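You operate a simulated robot arm through the tools that you are given. There is no shell and no other tool.

The job below is to be done with a simulated robot arm. You get a single attempt, and the scene is never put back.

JOB
Stop mill three at 2 passes, then switch its pump and water off.
Fine: the counter ends on 2; the shaft stands still before its two water valves are shut; leave the other controls as they are.

The check looks at the end state, three seconds after you hand in, the way a careful person would. Anything else that was tipped, shoved, dropped, spilled or broken makes it a failure.

ROBOT AND FRAMES
A 6-joint arm with a two-finger parallel gripper, fixed in place. Base frame: the origin is at the foot of the arm, x ahead of it, y to its left, z up. Readings come in mm, degrees, newtons and seconds.
With the tool pointing down near the work surface it reaches from about 100 to 560 mm from the base axis. Its first joint turns from -115.0 to 115.0 degrees. Payload 3.43 kg.
The TCP is the grasp point between the finger pads, 34 mm short of the fingertips. In the tool frame z runs along the fingers and y along their closing line. Largest opening 128 mm; finger width 24, thickness 12; the body of the gripper, 48 by 130 mm, starts 96 mm behind the TCP.
Orientation is that of the tool frame in the base frame, as [roll, pitch, yaw] about the fixed x, y, z axes, in that order (R = Rz(yaw) Ry(pitch) Rx(roll)). With the fingers straight down and closing along the base's y, the tool's x points along the base's -x, its y along +y and its z along -z.

CONTROLS
- The arm moves only by the tool step_arm. Its argument "series" is one flat list of numbers, 6 for each row, row after row: the shift along the base's x, y, z in units of 400 mm (1.0 is 400 mm), then the turn, a rotation vector about the base's x, y, z in units of 90 degrees (1.0 is 90 degrees). In form: [tx, ty, tz, wx, wy, wz, tx, ty, tz, wx, wy, wz, ...]. A call has 1 to 20 rows; each row is the pose to reach, as a shift and turn from the pose commanded when the call began. "gripper" is the finger opening in mm, from 0 to 128, set as the call begins (left out, the last holds). A call with a number of a shift or a turn outside -1 to 1 is refused whole. A row lasts 0.2 s, in which the tool goes at most 50 mm and 8.6 degrees; a call with a longer step from one row to the next is refused whole, and so is a gripper value outside its range. A pose out of reach is approached as far as the arm can. The call stops where the force on the tool passes 40 N (or 10 N more than at its start, if that is more) or the arm is blocked; 0.2 s more then pass. Each finger travels about 153 mm/s and halts on what it meets, pressing with about 24 N; the grip force reading is that of the motor and also rises with nothing between the fingers. The clock runs only during rows and for 0.2 s after the last one: add rows that repeat a pose to give the fingers time. The reply holds the time, the measured pose of the TCP, the force on the tool along the base axes, the opening and the grip force, in the units named above and with some noise, with the torque about the TCP (base axes, N m) and any sound that the robot's microphone picked up.
- Cameras (640 x 400 px; columns grow to the right, rows downward): "scene" is fixed at [397, 500.9, 1570.3]; the picture's right is [-0.99, 0.14, 0.00], its down [0.06, 0.41, -0.91] and it looks along [-0.12, -0.90, -0.41] (base axes); focal length 343 px, centre (320, 200). "wrist" rides on the gripper at [76, -11, -160] in the tool frame; the picture's right is [0.15, 0.99, 0.00], its down [-0.88, 0.13, -0.46] and it looks along [-0.45, 0.07, 0.89] (tool axes); focal length 234 px, centre (320, 200). There is no depth. A picture from a camera that has moved, and an enlarged one, comes with that camera's place and axes in the base frame and with its lens.
- camera(camera): a new picture of that camera. No time passes.
- raise_lower(by): slides the trunk up (or, below 0, down) by that many mm; the arm rides with it, the base frame stays. It gives what a move gives, with no picture.
- zoom(camera, box): a new picture of the part [left, top, right, bottom] of that camera's present view, enlarged. No time passes.
- finish_job(): hands the job in; it is judged then, once.

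Nothing tells you positions but the pictures and the camera data. Unless the task says otherwise, let go and move clear before handing in.

The tools are called after "Request:" by a JSON object that holds its "api" and its "payload". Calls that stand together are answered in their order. step_arm: Moves the arm, as the interface text tells. Its arguments: {"type":"object","properties":{"series":{"type":"array"},"gripper":{"type":"number"}},"required":["series"]} The other tools are called the same way: raise_lower (by) slides the trunk up or down; camera (camera) takes a picture; zoom (camera, box) takes an enlarged picture of a part of a camera's view; finish_job () hands the job in.

At the start:

```text
time: 0.0
tool_pos: [199.0, -311.5, 1299.7]
orientation: [180.0, 0.0, -180.0]
force: [0.0, 0.2, -0.1]
moment: [0.02, -0.02, -0.01]
finger_gap: 127.9
gripper_force: 0.0
trunk travel left (down, up): [-900.0, 90.0]
```

scene: 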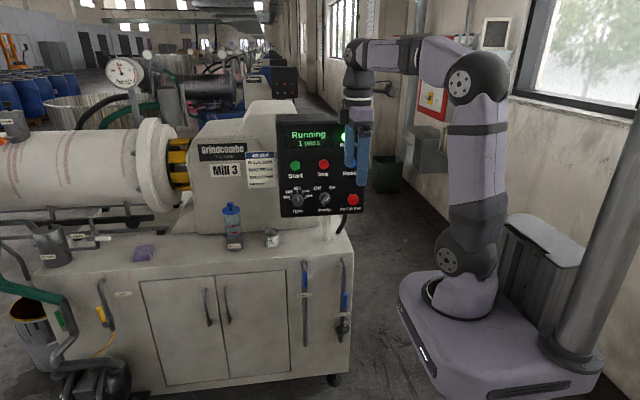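
wrist: 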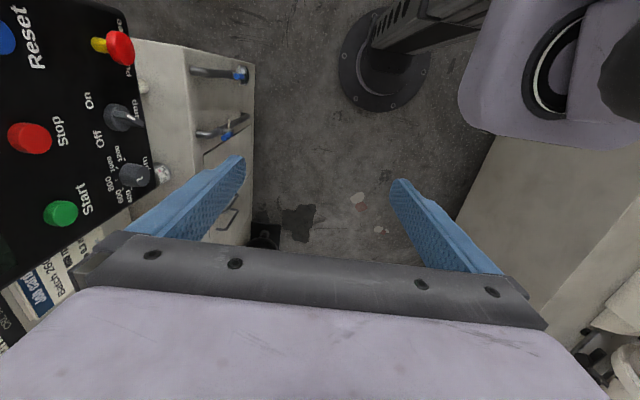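

I see mill 3's control panel reading "Running, 1 pass", with Start, Stop and Reset buttons, a speed knob and a pump switch, and the arm close by. I'll enlarge the key parts before moving anything.

Request:
{"api": "zoom", "payload": {"camera": "scene", "box": [180, 100, 380, 225]}}

Request:
{"api": "zoom", "payload": {"camera": "scene", "box": [270, 115, 370, 220]}}

Request:
{"api": "zoom", "payload": {"camera": "scene", "box": [260, 230, 370, 360]}}

Request:
{"api": "zoom", "payload": {"camera": "scene", "box": [0, 210, 200, 400]}}

Request:
{"api": "zoom", "payload": {"camera": "wrist", "box": [0, 0, 270, 250]}}

```text
3.20 times, centred on (280, 162) of scene
camera zoom: at [397.0, 500.9, 1570.3], right [-0.99, 0.14, 0.0], down [0.06, 0.41, -0.91], along [-0.12, -0.9, -0.41], focal length 1099 px, centre (448, 320)
```

zoom: 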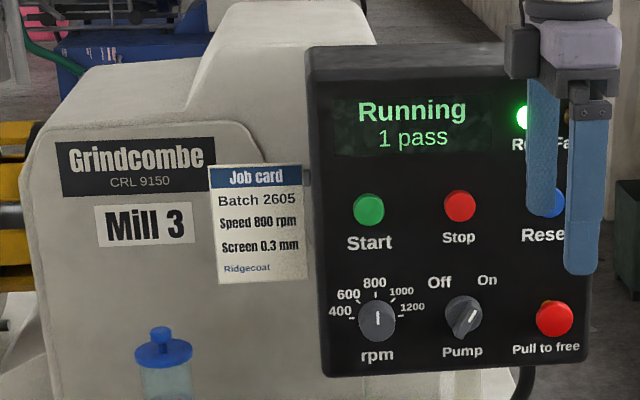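

```text
3.81 times, centred on (320, 168) of scene
camera zoom: at [397.0, 500.9, 1570.3], right [-0.99, 0.14, 0.0], down [0.06, 0.41, -0.91], along [-0.12, -0.9, -0.41], focal length 1308 px, centre (320, 324)
```

zoom: 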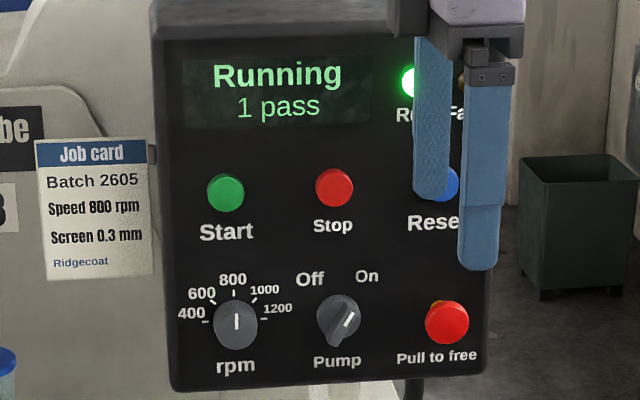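

```text
3.08 times, centred on (315, 295) of scene
camera zoom: at [397.0, 500.9, 1570.3], right [-0.99, 0.14, 0.0], down [0.06, 0.41, -0.91], along [-0.12, -0.9, -0.41], focal length 1057 px, centre (335, -92)
```

zoom: 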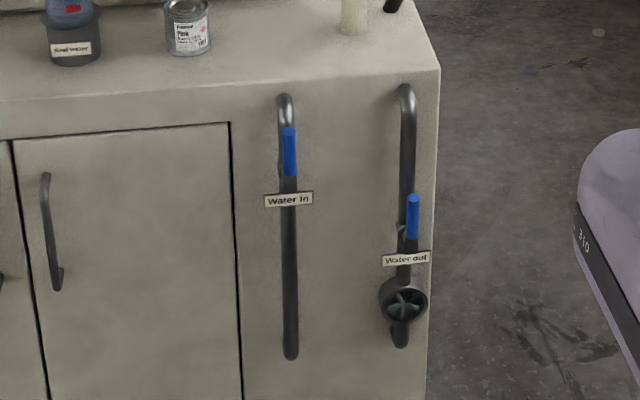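

```text
2.11 times, centred on (100, 305) of scene
camera zoom: at [397.0, 500.9, 1570.3], right [-0.99, 0.14, 0.0], down [0.06, 0.41, -0.91], along [-0.12, -0.9, -0.41], focal length 723 px, centre (783, -21)
```

zoom: 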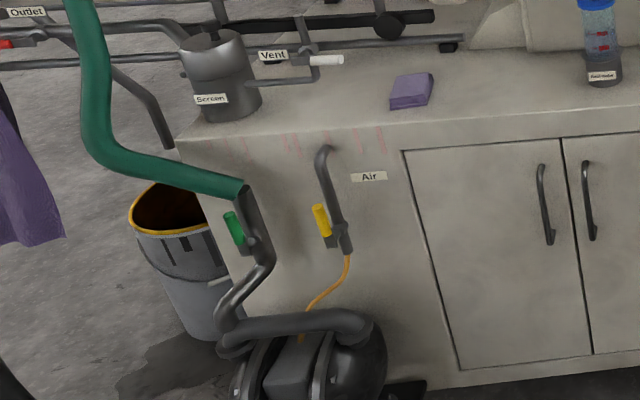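

```text
1.60 times, centred on (135, 125) of wrist
camera zoom: at [122.7, -322.2, 1461.7], right [-0.15, 0.99, 0.0], down [0.88, 0.13, 0.46], along [0.45, 0.07, -0.89], focal length 375 px, centre (616, 320)
```

zoom: 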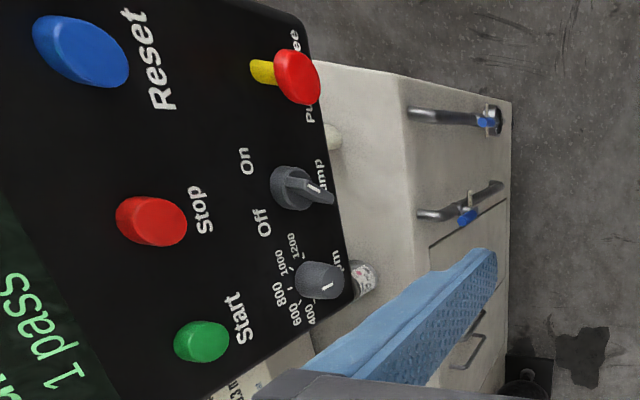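

The Stop button triangulates to about (228, -635, 1192) on a panel facing +y. I'll close the fingers, turn the tool to point along -y and hold short of Stop, so I can press as soon as the counter reads 2.

Request:
{"api": "step_arm", "payload": {"series": [0.006, -0.0477, -0.0225, -0.0833, 0, 0, 0.0121, -0.0954, -0.045, -0.1667, 0, 0, 0.0181, -0.1431, -0.0675, -0.25, 0, 0, 0.0242, -0.1908, -0.09, -0.3333, 0, 0, 0.0302, -0.2385, -0.1125, -0.4167, 0, 0, 0.0363, -0.2863, -0.135, -0.5, 0, 0, 0.0423, -0.334, -0.1575, -0.5833, 0, 0, 0.0483, -0.3817, -0.18, -0.6667, 0, 0, 0.0544, -0.4294, -0.2025, -0.75, 0, 0, 0.0604, -0.4771, -0.225, -0.8333, 0, 0, 0.0665, -0.5248, -0.2475, -0.9167, 0, 0, 0.0725, -0.5725, -0.27, -1, 0, 0], "gripper": 0}}

Request:
{"api": "camera", "payload": {"camera": "scene"}}

Request:
{"api": "camera", "payload": {"camera": "wrist"}}

```text
time: 2.6
tool_pos: [227.8, -539.6, 1192.5]
orientation: [-90.0, 0.0, -179.9]
force: [0.0, -0.1, -0.3]
moment: [0.03, 0.0, 0.01]
finger_gap: 0.0
gripper_force: 23.7
trunk travel left (down, up): [-900.0, 90.0]
```

```text
taken
```

scene: 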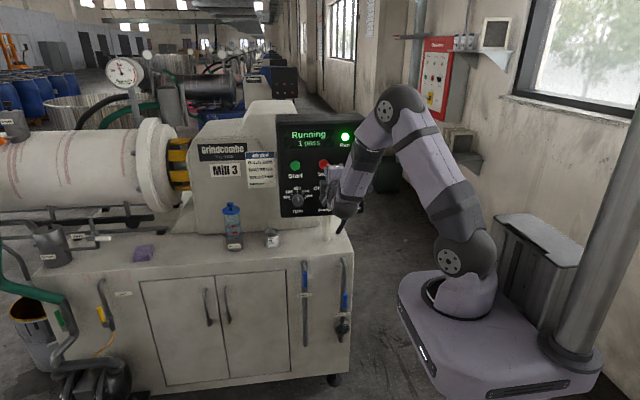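

```text
taken
camera wrist: at [151.3, -380.9, 1205.1], right [-0.15, 0.0, -0.99], down [0.88, 0.46, -0.13], along [0.45, -0.89, -0.07], focal length 234 px, centre (320, 200)
```

wrist: 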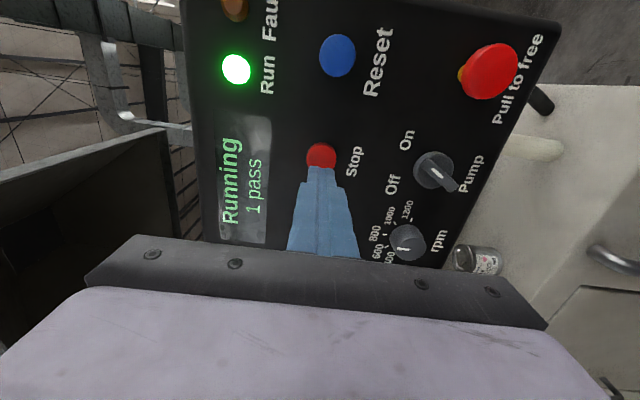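

The gripper is lined up with Stop and the display still reads "Running, 1 pass". I'll enlarge the view to confirm the alignment and look at the shaft before waiting.

Request:
{"api": "zoom", "payload": {"camera": "wrist", "box": [200, 0, 560, 280]}}

Request:
{"api": "zoom", "payload": {"camera": "scene", "box": [100, 40, 240, 220]}}

Request:
{"api": "zoom", "payload": {"camera": "scene", "box": [270, 115, 370, 220]}}

Request:
{"api": "zoom", "payload": {"camera": "scene", "box": [285, 240, 365, 350]}}

```text
1.43 times, centred on (380, 140) of wrist
camera zoom: at [151.3, -380.9, 1205.1], right [-0.15, 0.0, -0.99], down [0.88, 0.46, -0.13], along [0.45, -0.89, -0.07], focal length 334 px, centre (234, 286)
```

zoom: 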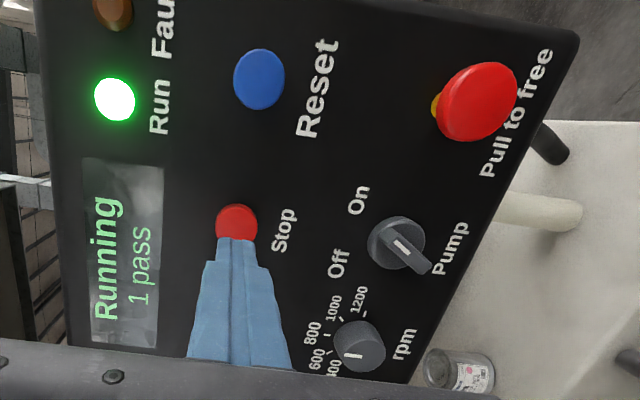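

```text
2.22 times, centred on (170, 130) of scene
camera zoom: at [397.0, 500.9, 1570.3], right [-0.99, 0.14, 0.0], down [0.06, 0.41, -0.91], along [-0.12, -0.9, -0.41], focal length 763 px, centre (653, 356)
```

zoom: 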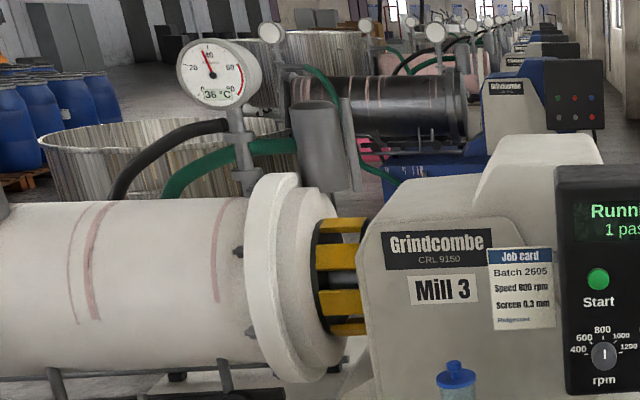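

```text
3.81 times, centred on (320, 168) of scene
camera zoom: at [397.0, 500.9, 1570.3], right [-0.99, 0.14, 0.0], down [0.06, 0.41, -0.91], along [-0.12, -0.9, -0.41], focal length 1308 px, centre (320, 324)
```

zoom: 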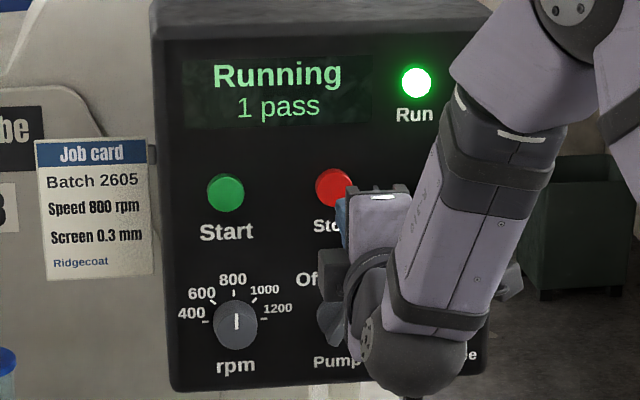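

```text
3.64 times, centred on (325, 295) of scene
camera zoom: at [397.0, 500.9, 1570.3], right [-0.99, 0.14, 0.0], down [0.06, 0.41, -0.91], along [-0.12, -0.9, -0.41], focal length 1249 px, centre (302, -146)
```

zoom: 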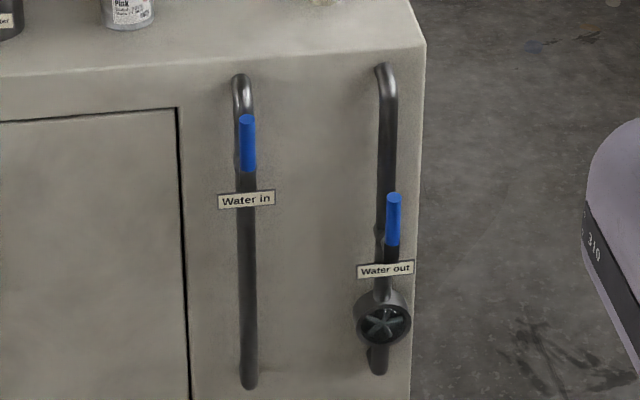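

The display is readable from the scene camera. I'll move the fingertips nearer to Stop and let about 2 s pass, then check the counter again.

Request:
{"api": "step_arm", "payload": {"series": [0, -0.04, 0, 0, 0, 0, 0, -0.08, 0, 0, 0, 0, 0, -0.08, 0, 0, 0, 0, 0, -0.08, 0, 0, 0, 0, 0, -0.08, 0, 0, 0, 0, 0, -0.08, 0, 0, 0, 0, 0, -0.08, 0, 0, 0, 0, 0, -0.08, 0, 0, 0, 0, 0, -0.08, 0, 0, 0, 0, 0, -0.08, 0, 0, 0, 0]}}

Request:
{"api": "zoom", "payload": {"camera": "scene", "box": [270, 115, 370, 220]}}

Request:
{"api": "zoom", "payload": {"camera": "wrist", "box": [200, 0, 560, 280]}}

```text
time: 4.8
tool_pos: [227.2, -570.8, 1192.9]
orientation: [-90.1, 0.0, -179.9]
force: [0.2, -0.1, -0.1]
moment: [0.04, -0.01, -0.02]
finger_gap: 0.2
gripper_force: 24.5
trunk travel left (down, up): [-900.0, 90.0]
```

```text
3.81 times, centred on (320, 168) of scene
camera zoom: at [397.0, 500.9, 1570.3], right [-0.99, 0.14, 0.0], down [0.06, 0.41, -0.91], along [-0.12, -0.9, -0.41], focal length 1308 px, centre (320, 324)
```

zoom: 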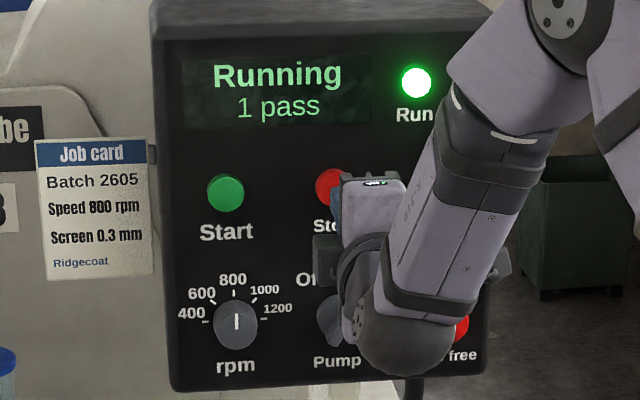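

```text
1.43 times, centred on (380, 140) of wrist
camera zoom: at [151.7, -411.4, 1206.1], right [-0.15, 0.0, -0.99], down [0.88, 0.46, -0.13], along [0.45, -0.89, -0.07], focal length 334 px, centre (234, 286)
```

zoom: 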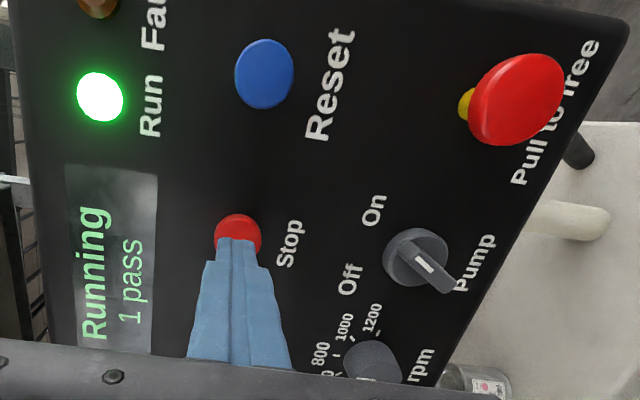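

Still "Running, 1 pass" at 4.8 s, with the fingertips a little short of Stop. I'll hold the pose and check again in small time steps.

Request:
{"api": "step_arm", "payload": {"series": [0, 0, 0, 0, 0, 0, 0, 0, 0, 0, 0, 0, 0, 0, 0, 0, 0, 0, 0, 0, 0, 0, 0, 0, 0, 0, 0, 0, 0, 0, 0, 0, 0, 0, 0, 0, 0, 0, 0, 0, 0, 0, 0, 0, 0, 0, 0, 0, 0, 0, 0, 0, 0, 0, 0, 0, 0, 0, 0, 0]}}

Request:
{"api": "zoom", "payload": {"camera": "scene", "box": [270, 115, 370, 220]}}

```text
time: 7.0
tool_pos: [227.0, -571.4, 1193.8]
orientation: [-89.9, 0.0, -179.9]
force: [0.5, 0.2, 0.1]
moment: [0.0, -0.02, -0.01]
finger_gap: 0.0
gripper_force: 24.1
trunk travel left (down, up): [-900.0, 90.0]
```

```text
3.81 times, centred on (320, 168) of scene
camera zoom: at [397.0, 500.9, 1570.3], right [-0.99, 0.14, 0.0], down [0.06, 0.41, -0.91], along [-0.12, -0.9, -0.41], focal length 1308 px, centre (320, 324)
```

zoom: 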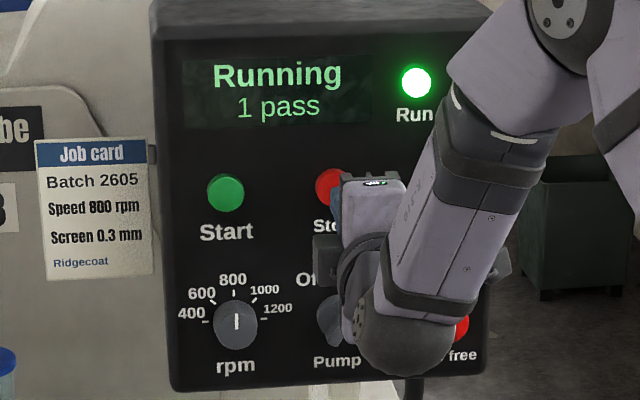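

Still "Running, 1 pass" at 7.0 s, and the arm is steady. I'll keep waiting in short holds.

Request:
{"api": "step_arm", "payload": {"series": [0, 0, 0, 0, 0, 0, 0, 0, 0, 0, 0, 0, 0, 0, 0, 0, 0, 0, 0, 0, 0, 0, 0, 0, 0, 0, 0, 0, 0, 0, 0, 0, 0, 0, 0, 0, 0, 0, 0, 0, 0, 0, 0, 0, 0, 0, 0, 0, 0, 0, 0, 0, 0, 0, 0, 0, 0, 0, 0, 0, 0, 0, 0, 0, 0, 0]}}

Request:
{"api": "zoom", "payload": {"camera": "scene", "box": [270, 115, 370, 220]}}

```text
time: 9.4
tool_pos: [228.4, -571.1, 1193.3]
orientation: [-90.0, 0.1, -179.9]
force: [-0.3, 0.3, 0.4]
moment: [0.03, -0.04, 0.01]
finger_gap: 0.0
gripper_force: 24.2
trunk travel left (down, up): [-900.0, 90.0]
```

```text
3.81 times, centred on (320, 168) of scene
camera zoom: at [397.0, 500.9, 1570.3], right [-0.99, 0.14, 0.0], down [0.06, 0.41, -0.91], along [-0.12, -0.9, -0.41], focal length 1308 px, centre (320, 324)
```

zoom: 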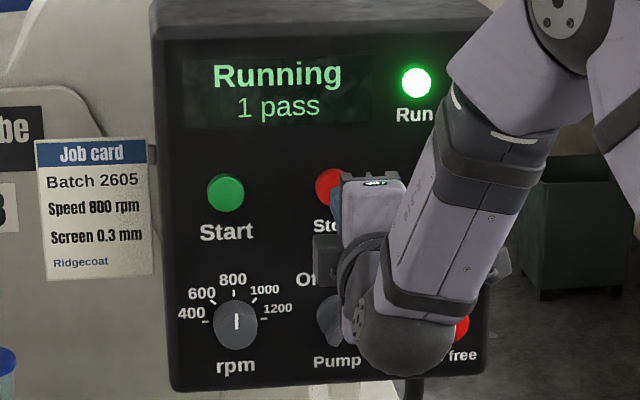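

It still shows 1 pass at 9.4 s, so one pass takes at least that long. Holds of 4 s are safe.

Request:
{"api": "step_arm", "payload": {"series": [0, 0, 0, 0, 0, 0, 0, 0, 0, 0, 0, 0, 0, 0, 0, 0, 0, 0, 0, 0, 0, 0, 0, 0, 0, 0, 0, 0, 0, 0, 0, 0, 0, 0, 0, 0, 0, 0, 0, 0, 0, 0, 0, 0, 0, 0, 0, 0, 0, 0, 0, 0, 0, 0, 0, 0, 0, 0, 0, 0, 0, 0, 0, 0, 0, 0, 0, 0, 0, 0, 0, 0, 0, 0, 0, 0, 0, 0, 0, 0, 0, 0, 0, 0, 0, 0, 0, 0, 0, 0, 0, 0, 0, 0, 0, 0, 0, 0, 0, 0, 0, 0, 0, 0, 0, 0, 0, 0, 0, 0, 0, 0, 0, 0, 0, 0, 0, 0, 0, 0]}}

Request:
{"api": "zoom", "payload": {"camera": "scene", "box": [270, 115, 370, 220]}}

```text
time: 13.6
tool_pos: [227.5, -570.9, 1192.9]
orientation: [-90.0, 0.0, -179.9]
force: [0.4, -0.3, 0.4]
moment: [0.01, -0.02, 0.0]
finger_gap: 0.1
gripper_force: 24.1
trunk travel left (down, up): [-900.0, 90.0]
```

```text
3.81 times, centred on (320, 168) of scene
camera zoom: at [397.0, 500.9, 1570.3], right [-0.99, 0.14, 0.0], down [0.06, 0.41, -0.91], along [-0.12, -0.9, -0.41], focal length 1308 px, centre (320, 324)
```

zoom: 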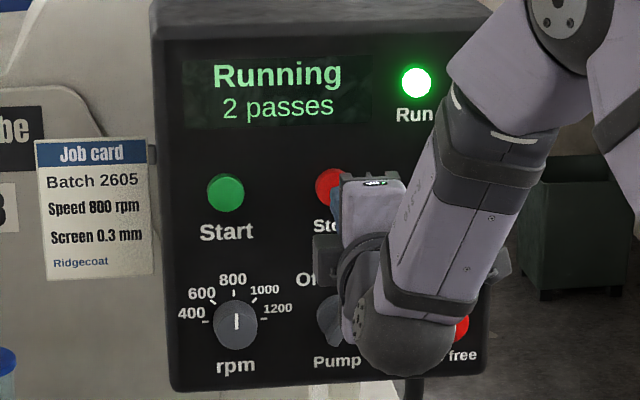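

The counter now reads 2 passes. I'll press Stop by advancing slowly along -y, with the force limit guarding the contact.

Request:
{"api": "step_arm", "payload": {"series": [0, -0.025, 0, 0, 0, 0, 0, -0.0375, 0, 0, 0, 0, 0, -0.05, 0, 0, 0, 0, 0, -0.0625, 0, 0, 0, 0, 0, -0.075, 0, 0, 0, 0, 0, -0.0875, 0, 0, 0, 0]}}

Request:
{"api": "zoom", "payload": {"camera": "scene", "box": [270, 115, 370, 220]}}

Request:
{"api": "zoom", "payload": {"camera": "wrist", "box": [200, 0, 560, 280]}}

```text
time: 15.0
tool_pos: [227.7, -603.9, 1193.8]
orientation: [-90.0, 0.1, -180.0]
force: [0.1, 9.5, -0.5]
moment: [-0.01, -0.1, 0.0]
finger_gap: 0.1
gripper_force: 23.8
trunk travel left (down, up): [-900.0, 90.0]
heard: click
```

```text
3.81 times, centred on (320, 168) of scene
camera zoom: at [397.0, 500.9, 1570.3], right [-0.99, 0.14, 0.0], down [0.06, 0.41, -0.91], along [-0.12, -0.9, -0.41], focal length 1308 px, centre (320, 324)
```

zoom: 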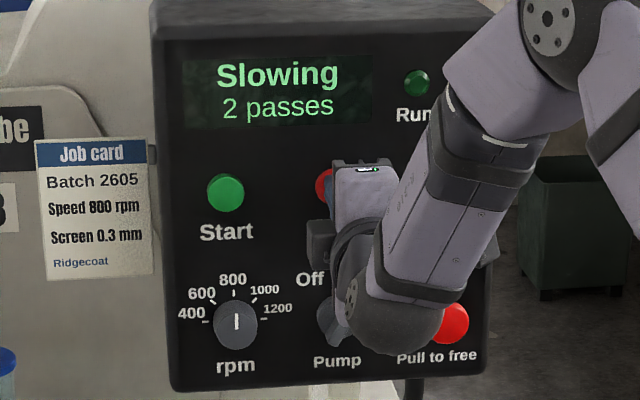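

```text
1.43 times, centred on (380, 140) of wrist
camera zoom: at [152.1, -444.9, 1206.5], right [-0.15, 0.0, -0.99], down [0.88, 0.46, -0.13], along [0.45, -0.89, -0.07], focal length 334 px, centre (234, 286)
```

zoom: 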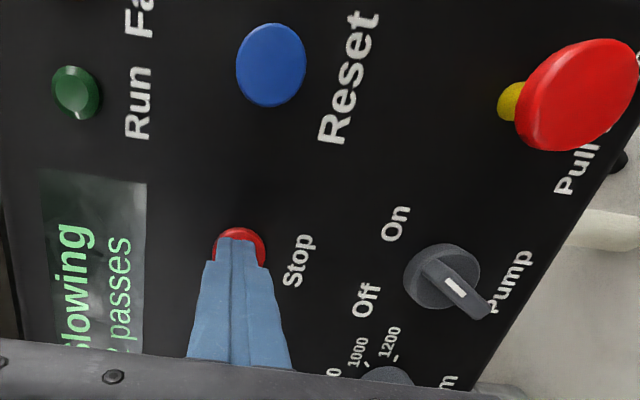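

Stop clicked and the display reads "Slowing, 2 passes". I'll back straight off and get a clear view of the pump selector while the shaft runs down.

Request:
{"api": "step_arm", "payload": {"series": [0, 0.05, 0, 0, 0, 0, 0, 0.12, 0, 0, 0, 0, 0, 0.2, 0, 0, 0, 0, 0, 0.27, 0, 0, 0, 0]}}

Request:
{"api": "camera", "payload": {"camera": "wrist"}}

Request:
{"api": "zoom", "payload": {"camera": "wrist", "box": [280, 0, 560, 280]}}

Request:
{"api": "zoom", "payload": {"camera": "scene", "box": [270, 115, 370, 220]}}

```text
time: 16.0
tool_pos: [226.4, -498.5, 1193.7]
orientation: [-89.9, 0.0, 179.9]
force: [0.1, -0.3, -0.6]
moment: [-0.04, 0.05, -0.01]
finger_gap: 0.3
gripper_force: 23.8
trunk travel left (down, up): [-900.0, 90.0]
```

```text
taken
camera wrist: at [150.8, -339.0, 1206.8], right [-0.15, 0.0, -0.99], down [0.88, 0.46, -0.13], along [0.45, -0.89, -0.07], focal length 234 px, centre (320, 200)
```

wrist: 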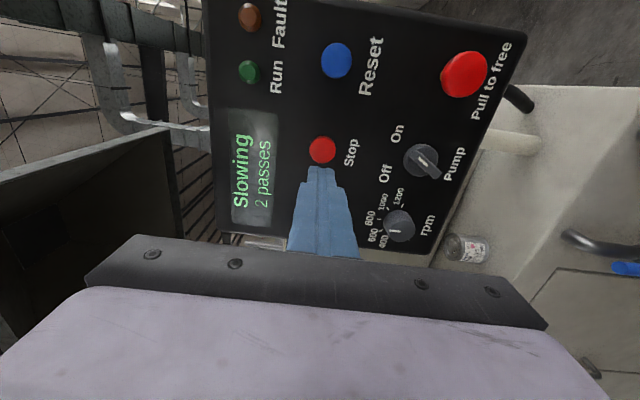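

```text
1.43 times, centred on (420, 140) of wrist
camera zoom: at [150.8, -339.0, 1206.8], right [-0.15, 0.0, -0.99], down [0.88, 0.46, -0.13], along [0.45, -0.89, -0.07], focal length 334 px, centre (177, 286)
```

zoom: 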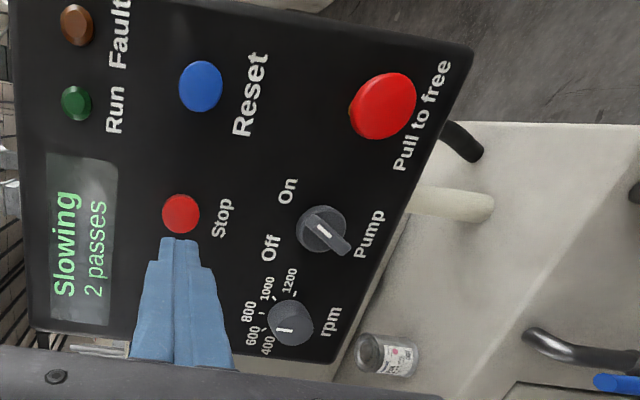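

```text
3.81 times, centred on (320, 168) of scene
camera zoom: at [397.0, 500.9, 1570.3], right [-0.99, 0.14, 0.0], down [0.06, 0.41, -0.91], along [-0.12, -0.9, -0.41], focal length 1308 px, centre (320, 324)
```

zoom: 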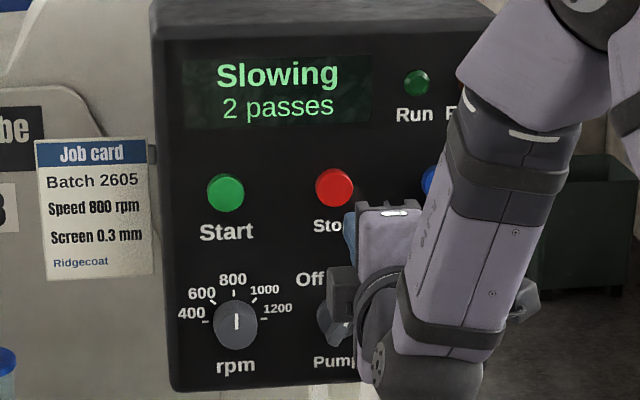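

The display reads "Slowing, 2 passes" and the table front is roughly level with the panel, so there is room in front of the pump selector. I'll move in front of it at about (225, z 1059), open the fingers partly and turn the tool so the closing line crosses the selector's ridge.

Request:
{"api": "step_arm", "payload": {"series": [-0.0006, 0, -0.0419, 0, 0.0764, 0, -0.0012, 0, -0.0838, 0, 0.1528, 0, -0.0019, 0, -0.1256, 0, 0.2291, 0, -0.0025, 0, -0.1675, 0, 0.3055, 0, -0.0031, 0, -0.2094, 0, 0.3819, 0, -0.0037, 0, -0.2513, 0, 0.4583, 0, -0.0044, 0, -0.2931, 0, 0.5346, 0, -0.005, 0, -0.335, 0, 0.611, 0], "gripper": 60}}

Request:
{"api": "camera", "payload": {"camera": "wrist"}}

Request:
{"api": "camera", "payload": {"camera": "scene"}}

Request:
{"api": "zoom", "payload": {"camera": "wrist", "box": [220, 40, 460, 240]}}

```text
time: 17.8
tool_pos: [226.6, -498.8, 1058.5]
orientation: [-90.0, -55.1, 180.0]
force: [-0.7, -1.2, -0.3]
moment: [0.02, 0.0, 0.0]
finger_gap: 59.9
gripper_force: 0.2
trunk travel left (down, up): [-900.0, 90.0]
```

```text
taken
camera wrist: at [191.8, -339.5, 1128.9], right [-0.9, 0.0, -0.45], down [0.4, 0.46, -0.8], along [0.2, -0.89, -0.41], focal length 234 px, centre (320, 200)
```

wrist: 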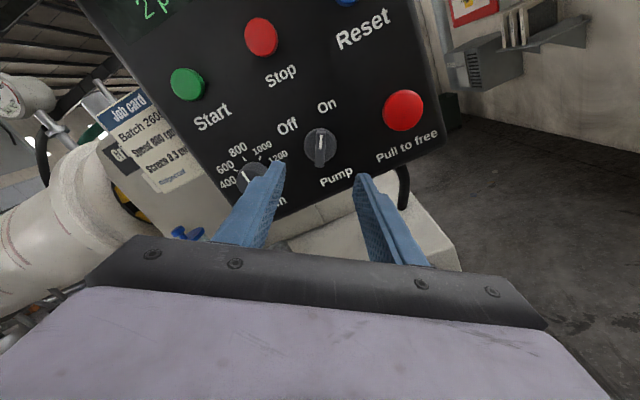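

```text
taken
```

scene: 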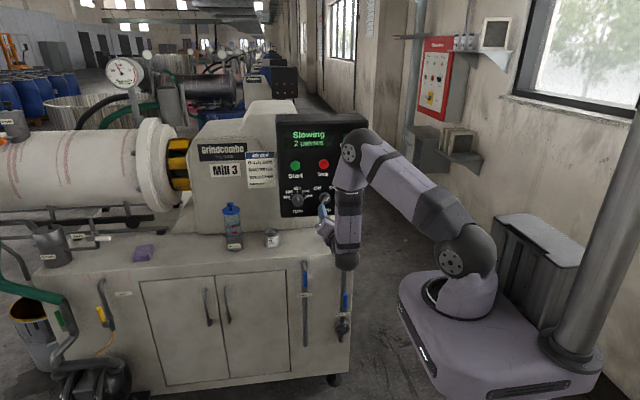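

```text
2.00 times, centred on (340, 140) of wrist
camera zoom: at [191.8, -339.5, 1128.9], right [-0.9, 0.0, -0.45], down [0.4, 0.46, -0.8], along [0.2, -0.89, -0.41], focal length 468 px, centre (280, 320)
```

zoom: 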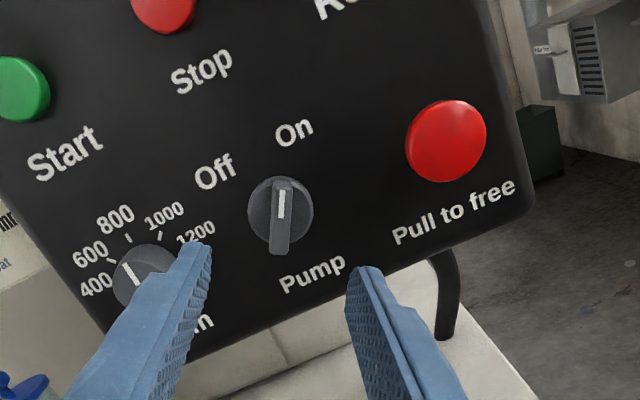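

The selector sits at about (224, -629, 1064), with its ridge about 30° clockwise of vertical toward "On". The display still reads "Slowing". I'll refine the alignment and move closer before gripping.

Request:
{"api": "step_arm", "payload": {"series": [-0.002, -0.05, 0.004, 0, 0.0185, 0, -0.004, -0.1, 0.008, 0, 0.037, 0, -0.00625, -0.15, 0.0125, 0, 0.0556, 0]}}

Request:
{"api": "camera", "payload": {"camera": "wrist"}}

Request:
{"api": "zoom", "payload": {"camera": "wrist", "box": [240, 60, 400, 220]}}

Request:
{"api": "zoom", "payload": {"camera": "scene", "box": [270, 115, 370, 220]}}

```text
time: 18.6
tool_pos: [222.0, -561.2, 1063.0]
orientation: [-90.0, -59.9, -179.9]
force: [-0.4, -0.5, 0.0]
moment: [0.02, -0.03, -0.02]
finger_gap: 60.1
gripper_force: 0.0
trunk travel left (down, up): [-900.0, 90.0]
```

```text
taken
camera wrist: at [194.3, -401.7, 1136.0], right [-0.93, 0.0, -0.37], down [0.33, 0.46, -0.83], along [0.17, -0.89, -0.42], focal length 234 px, centre (320, 200)
```

wrist: 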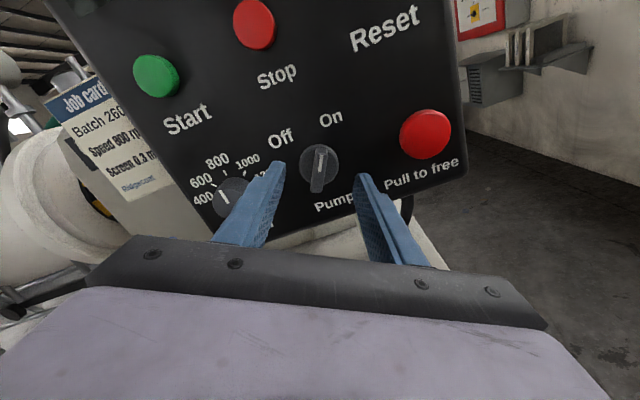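

```text
2.50 times, centred on (320, 140) of wrist
camera zoom: at [194.3, -401.7, 1136.0], right [-0.93, 0.0, -0.37], down [0.33, 0.46, -0.83], along [0.17, -0.89, -0.42], focal length 585 px, centre (320, 350)
```

zoom: 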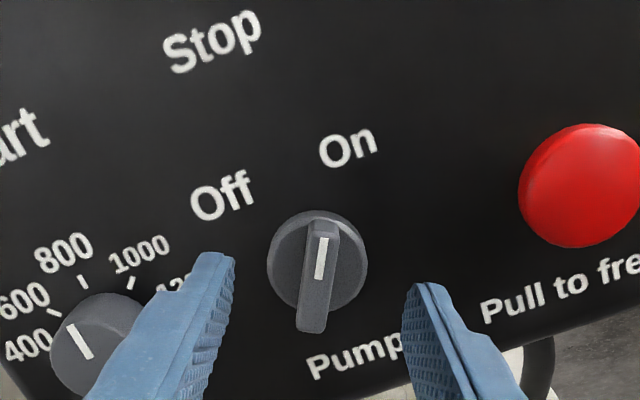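

```text
3.81 times, centred on (320, 168) of scene
camera zoom: at [397.0, 500.9, 1570.3], right [-0.99, 0.14, 0.0], down [0.06, 0.41, -0.91], along [-0.12, -0.9, -0.41], focal length 1308 px, centre (320, 324)
```

zoom: 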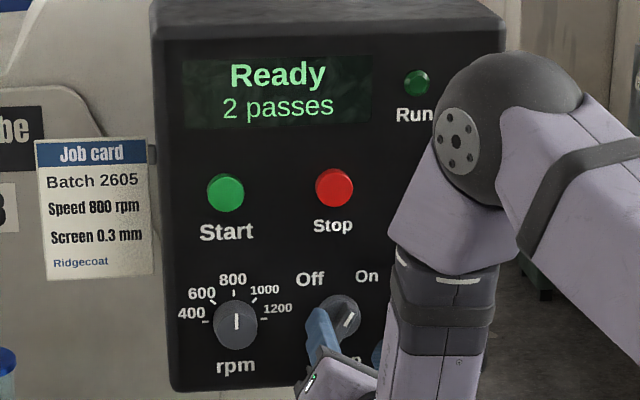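

The display now reads "Ready, 2 passes", so the shaft has stopped. The ridge is centred between the fingers, so I'll advance until the tips overlap it and then close on it.

Request:
{"api": "step_arm", "payload": {"series": [0, -0.025, 0, 0, 0, 0, 0, -0.05, 0, 0, 0, 0, 0, -0.07, 0, 0, 0, 0]}}

Request:
{"api": "camera", "payload": {"camera": "wrist"}}

Request:
{"api": "zoom", "payload": {"camera": "wrist", "box": [240, 80, 400, 240]}}

Request:
{"api": "zoom", "payload": {"camera": "scene", "box": [110, 110, 210, 215]}}

```text
time: 19.4
tool_pos: [223.1, -587.1, 1062.6]
orientation: [-90.0, -59.9, 179.9]
force: [0.3, 0.3, 0.6]
moment: [0.0, -0.03, 0.0]
finger_gap: 59.9
gripper_force: 0.0
trunk travel left (down, up): [-900.0, 90.0]
```

```text
taken
camera wrist: at [194.7, -428.5, 1135.6], right [-0.93, 0.0, -0.37], down [0.33, 0.46, -0.83], along [0.17, -0.89, -0.42], focal length 234 px, centre (320, 200)
```

wrist: 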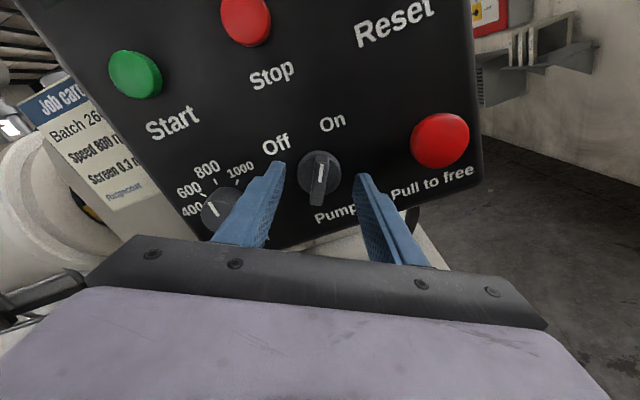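

```text
2.50 times, centred on (320, 160) of wrist
camera zoom: at [194.7, -428.5, 1135.6], right [-0.93, 0.0, -0.37], down [0.33, 0.46, -0.83], along [0.17, -0.89, -0.42], focal length 585 px, centre (320, 300)
```

zoom: 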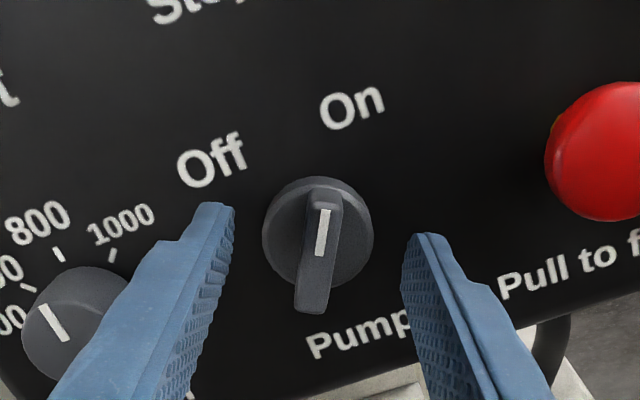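

```text
3.81 times, centred on (160, 162) of scene
camera zoom: at [397.0, 500.9, 1570.3], right [-0.99, 0.14, 0.0], down [0.06, 0.41, -0.91], along [-0.12, -0.9, -0.41], focal length 1308 px, centre (930, 343)
```

zoom: 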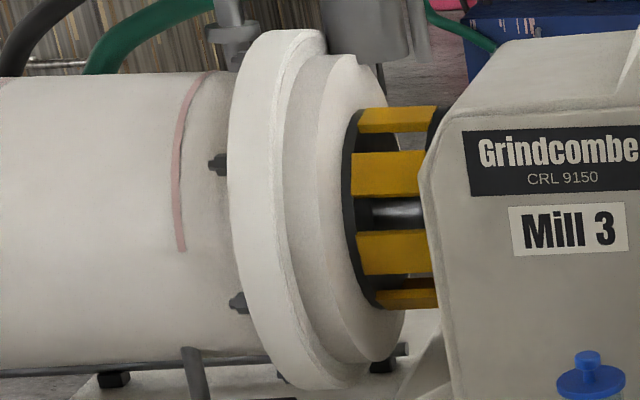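

The tips overlap the ridge by about 8 mm and are centred. I'll go 5 mm deeper, then close.

Request:
{"api": "step_arm", "payload": {"series": [0, -0.0125, 0, 0, 0, 0]}}

Request:
{"api": "step_arm", "payload": {"series": [0, 0, 0, 0, 0, 0, 0, 0, 0, 0, 0, 0, 0, 0, 0, 0, 0, 0], "gripper": 0}}

Request:
{"api": "zoom", "payload": {"camera": "wrist", "box": [240, 80, 400, 240]}}

Request:
{"api": "zoom", "payload": {"camera": "scene", "box": [110, 110, 210, 215]}}

```text
time: 19.8
tool_pos: [223.3, -591.4, 1062.6]
orientation: [-90.1, -60.0, -179.8]
force: [0.8, 0.2, 0.4]
moment: [-0.02, -0.01, -0.04]
finger_gap: 59.9
gripper_force: 0.1
trunk travel left (down, up): [-900.0, 90.0]
```

```text
time: 20.6
tool_pos: [222.4, -592.1, 1062.7]
orientation: [-90.0, -60.0, 180.0]
force: [-0.5, -0.2, 0.4]
moment: [0.22, -0.02, 0.08]
finger_gap: 11.9
gripper_force: 45.2
trunk travel left (down, up): [-900.0, 90.0]
```

```text
2.50 times, centred on (320, 160) of wrist
camera zoom: at [194.8, -432.3, 1136.2], right [-0.93, 0.0, -0.37], down [0.33, 0.46, -0.83], along [0.17, -0.89, -0.42], focal length 585 px, centre (320, 300)
```

zoom: 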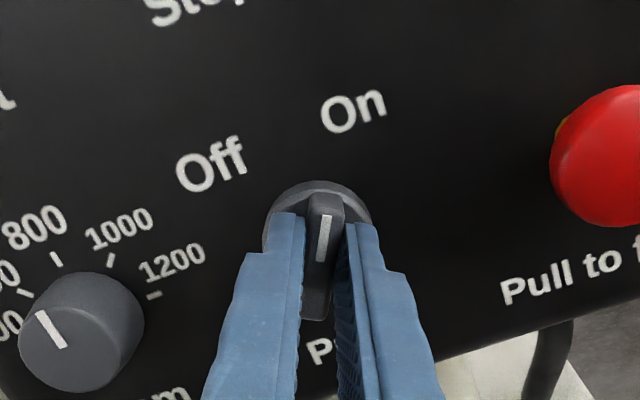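

```text
3.81 times, centred on (160, 162) of scene
camera zoom: at [397.0, 500.9, 1570.3], right [-0.99, 0.14, 0.0], down [0.06, 0.41, -0.91], along [-0.12, -0.9, -0.41], focal length 1308 px, centre (930, 343)
```

zoom: 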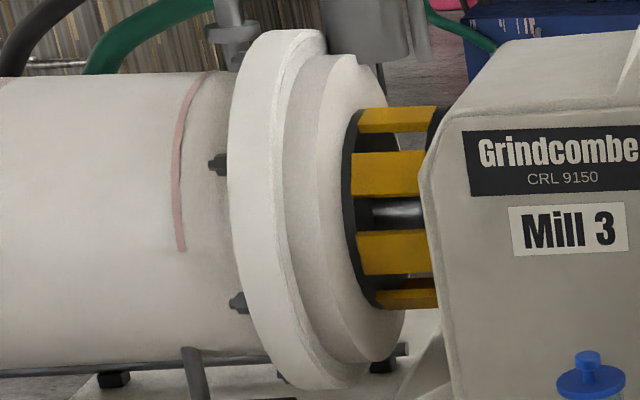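

The fingers hold the ridge at an 11.9 mm gap. I'll turn the tool about the selector's axis by 60° counter-clockwise as seen from the front, toward Off.

Request:
{"api": "step_arm", "payload": {"series": [0, 0, 0, 0, 0.0833, 0, 0, 0, 0, 0, 0.1667, 0, 0, 0, 0, 0, 0.25, 0, 0, 0, 0, 0, 0.3333, 0, 0, 0, 0, 0, 0.4167, 0, 0, 0, 0, 0, 0.5, 0, 0, 0, 0, 0, 0.5833, 0, 0, 0, 0, 0, 0.6667, 0]}}

Request:
{"api": "camera", "payload": {"camera": "wrist"}}

Request:
{"api": "zoom", "payload": {"camera": "scene", "box": [270, 115, 370, 220]}}

```text
time: 22.4
tool_pos: [226.2, -591.8, 1063.5]
orientation: [89.7, -59.8, 0.2]
force: [15.3, -6.5, 7.9]
moment: [0.71, -0.18, -0.25]
finger_gap: 11.9
gripper_force: 45.1
trunk travel left (down, up): [-900.0, 90.0]
```

```text
taken
camera wrist: at [273.6, -432.1, 1124.4], right [-0.78, 0.0, 0.62], down [-0.56, 0.45, -0.7], along [-0.28, -0.89, -0.35], focal length 234 px, centre (320, 200)
```

wrist: 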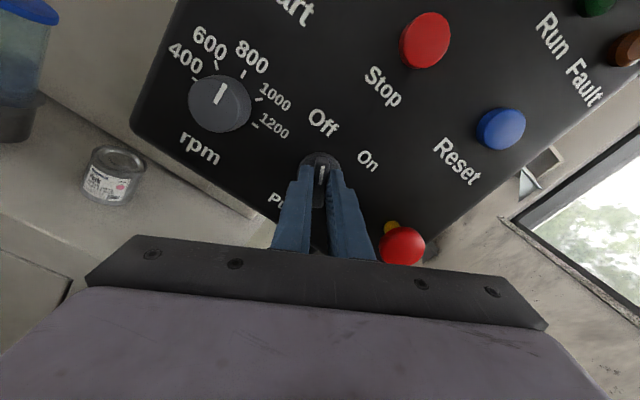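

```text
3.81 times, centred on (320, 168) of scene
camera zoom: at [397.0, 500.9, 1570.3], right [-0.99, 0.14, 0.0], down [0.06, 0.41, -0.91], along [-0.12, -0.9, -0.41], focal length 1308 px, centre (320, 324)
```

zoom: 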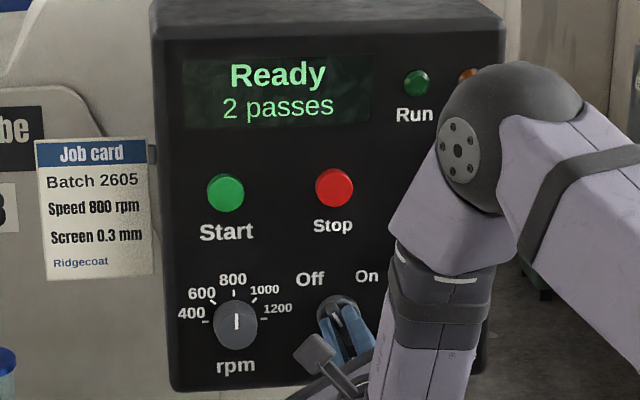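

The selector turned with the fingers and its mark now points to the Off side, but I heard no click. I'll look closely before letting go.

Request:
{"api": "zoom", "payload": {"camera": "wrist", "box": [250, 90, 400, 250]}}

Request:
{"api": "zoom", "payload": {"camera": "scene", "box": [300, 175, 350, 225]}}

```text
2.50 times, centred on (325, 170) of wrist
camera zoom: at [273.6, -432.1, 1124.4], right [-0.78, 0.0, 0.62], down [-0.56, 0.45, -0.7], along [-0.28, -0.89, -0.35], focal length 585 px, centre (308, 275)
```

zoom: 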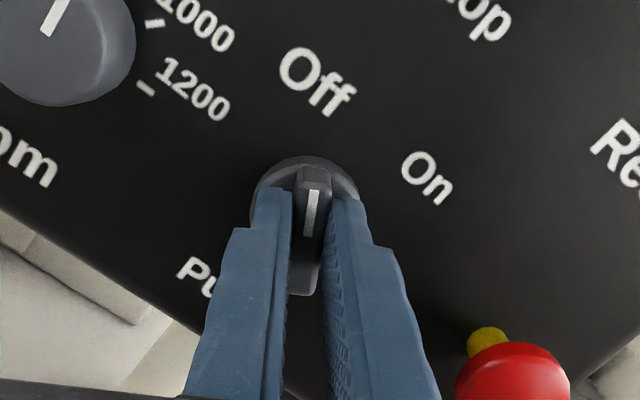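

```text
8.00 times, centred on (325, 200) of scene
camera zoom: at [397.0, 500.9, 1570.3], right [-0.99, 0.14, 0.0], down [0.06, 0.41, -0.91], along [-0.12, -0.9, -0.41], focal length 2747 px, centre (280, 200)
```

zoom: 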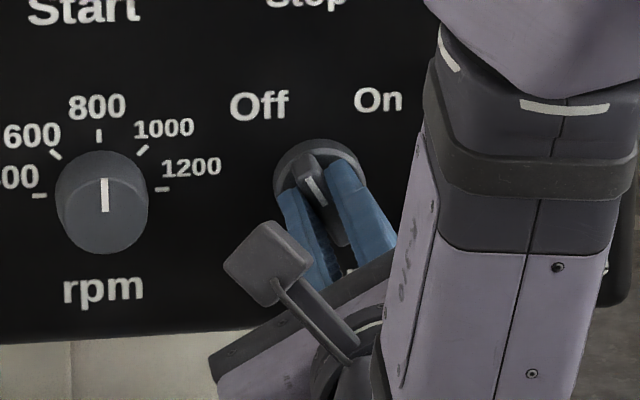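

The mark points up-left at about 30°, mirroring its On position. I'll add a small extra turn with a slight sideways relief to seat it, then open the fingers.

Request:
{"api": "step_arm", "payload": {"series": [0.005, 0, 0.001, 0, 0.045, 0, 0.005, 0, 0.001, 0, 0.045, 0]}}

Request:
{"api": "step_arm", "payload": {"series": [0, 0, 0, 0, 0, 0, 0, 0, 0, 0, 0, 0], "gripper": 60}}

Request:
{"api": "step_arm", "payload": {"series": [0, 0.075, 0, 0, 0, 0, 0, 0.15, 0, 0, 0, 0, 0, 0.225, 0, 0, 0, 0]}}

Request:
{"api": "camera", "payload": {"camera": "wrist"}}

Request:
{"api": "zoom", "payload": {"camera": "wrist", "box": [220, 40, 420, 240]}}

Request:
{"api": "zoom", "payload": {"camera": "scene", "box": [270, 115, 370, 220]}}

```text
time: 23.0
tool_pos: [228.3, -591.5, 1062.6]
orientation: [90.0, -55.9, -0.1]
force: [9.5, -6.1, 0.3]
moment: [-1.13, -1.2, 0.39]
finger_gap: 12.8
gripper_force: 44.9
trunk travel left (down, up): [-900.0, 90.0]
```

```text
time: 23.6
tool_pos: [225.7, -590.9, 1063.1]
orientation: [90.1, -55.9, -0.1]
force: [-0.6, -0.4, 0.7]
moment: [0.0, -0.03, 0.0]
finger_gap: 60.1
gripper_force: 0.0
trunk travel left (down, up): [-900.0, 90.0]
```

```text
time: 24.4
tool_pos: [225.9, -500.7, 1065.0]
orientation: [90.0, -55.9, 0.1]
force: [0.6, -0.5, -0.8]
moment: [-0.01, 0.01, -0.04]
finger_gap: 60.1
gripper_force: 0.1
trunk travel left (down, up): [-900.0, 90.0]
```

```text
taken
camera wrist: at [278.3, -341.5, 1123.8], right [-0.74, 0.0, 0.68], down [-0.6, 0.46, -0.66], along [-0.31, -0.89, -0.34], focal length 234 px, centre (320, 200)
```

wrist: 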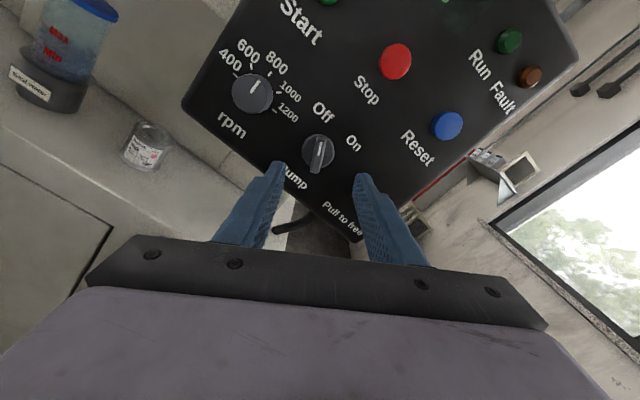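

```text
2.00 times, centred on (320, 140) of wrist
camera zoom: at [278.3, -341.5, 1123.8], right [-0.74, 0.0, 0.68], down [-0.6, 0.46, -0.66], along [-0.31, -0.89, -0.34], focal length 468 px, centre (320, 320)
```

zoom: 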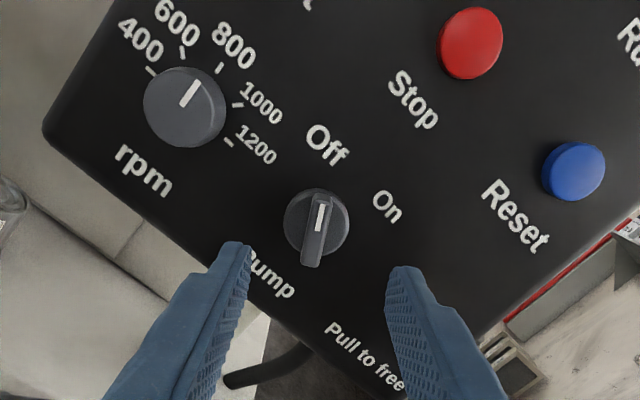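

```text
3.81 times, centred on (320, 168) of scene
camera zoom: at [397.0, 500.9, 1570.3], right [-0.99, 0.14, 0.0], down [0.06, 0.41, -0.91], along [-0.12, -0.9, -0.41], focal length 1308 px, centre (320, 324)
```

zoom: 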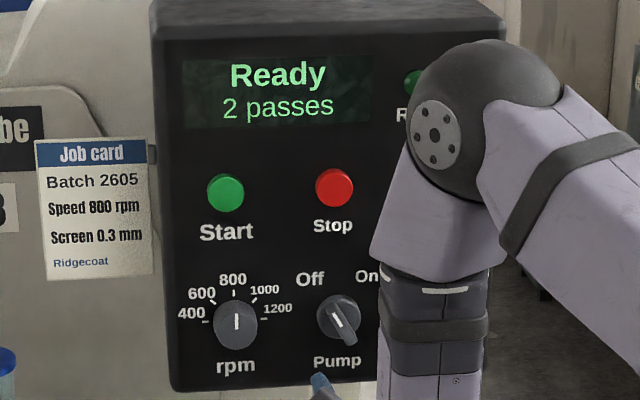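

Pump points to Off and the display reads "Ready, 2 passes". Next are the two blue-levered water valves, at roughly x 305, z 735 and x 141, z 602, so I'll back away, level the tool and lower the trunk for a close look.

Request:
{"api": "step_arm", "payload": {"series": [0, 0.05, 0, 0, -0.0756, 0, 0, 0.1, 0, 0, -0.1512, 0, 0, 0.15, 0, 0, -0.2268, 0, 0, 0.2, 0, 0, -0.3024, 0, 0, 0.25, 0, 0, -0.378, 0]}}

Request:
{"api": "camera", "payload": {"camera": "scene"}}

Request:
{"api": "camera", "payload": {"camera": "wrist"}}

```text
time: 25.6
tool_pos: [225.0, -400.1, 1064.2]
orientation: [-63.6, -89.9, 153.7]
force: [-0.6, 0.0, -0.2]
moment: [0.0, -0.01, 0.0]
finger_gap: 60.0
gripper_force: 0.1
trunk travel left (down, up): [-900.0, 90.0]
```

```text
taken
```

scene: 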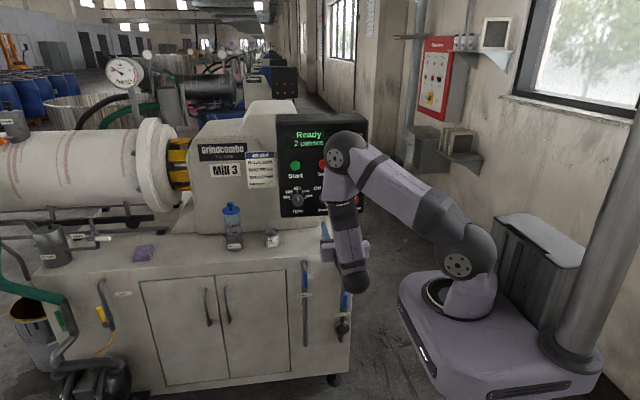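

```text
taken
camera wrist: at [236.7, -241.1, 1141.9], right [-0.99, 0.0, 0.15], down [-0.13, 0.46, -0.88], along [-0.07, -0.89, -0.45], focal length 234 px, centre (320, 200)
```

wrist: 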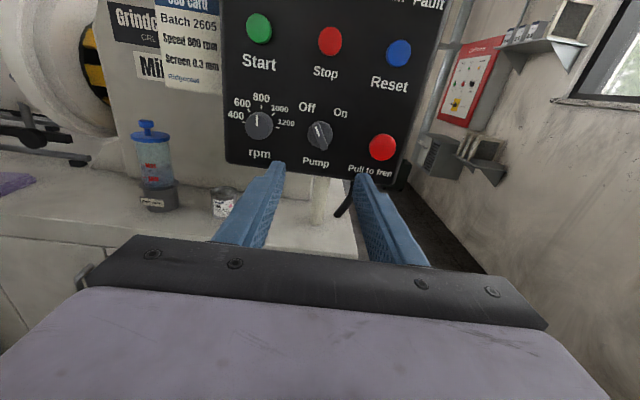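

The panel is as intended and the e-stop is untouched. I'm lowering the trunk to bring the gripper level with the water valves.

Request:
{"api": "raise_lower", "payload": {"by": -365}}

Request:
{"api": "camera", "payload": {"camera": "scene"}}

Request:
{"api": "camera", "payload": {"camera": "wrist"}}

```text
time: 29.1
tool_pos: [225.6, -400.7, 698.5]
orientation: [-87.1, -90.0, 177.1]
force: [0.3, 0.7, -0.3]
moment: [0.01, 0.04, 0.03]
finger_gap: 59.8
gripper_force: 0.0
trunk travel left (down, up): [-535.0, 455.0]
```

```text
taken
```

scene: 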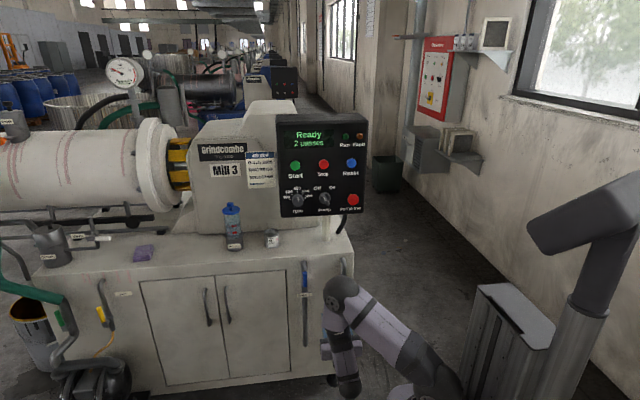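

```text
taken
camera wrist: at [236.6, -241.9, 776.9], right [-0.99, 0.0, 0.15], down [-0.13, 0.46, -0.88], along [-0.07, -0.89, -0.45], focal length 234 px, centre (320, 200)
```

wrist: 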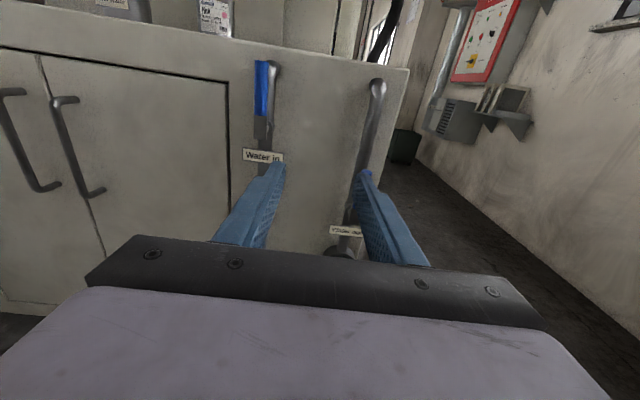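

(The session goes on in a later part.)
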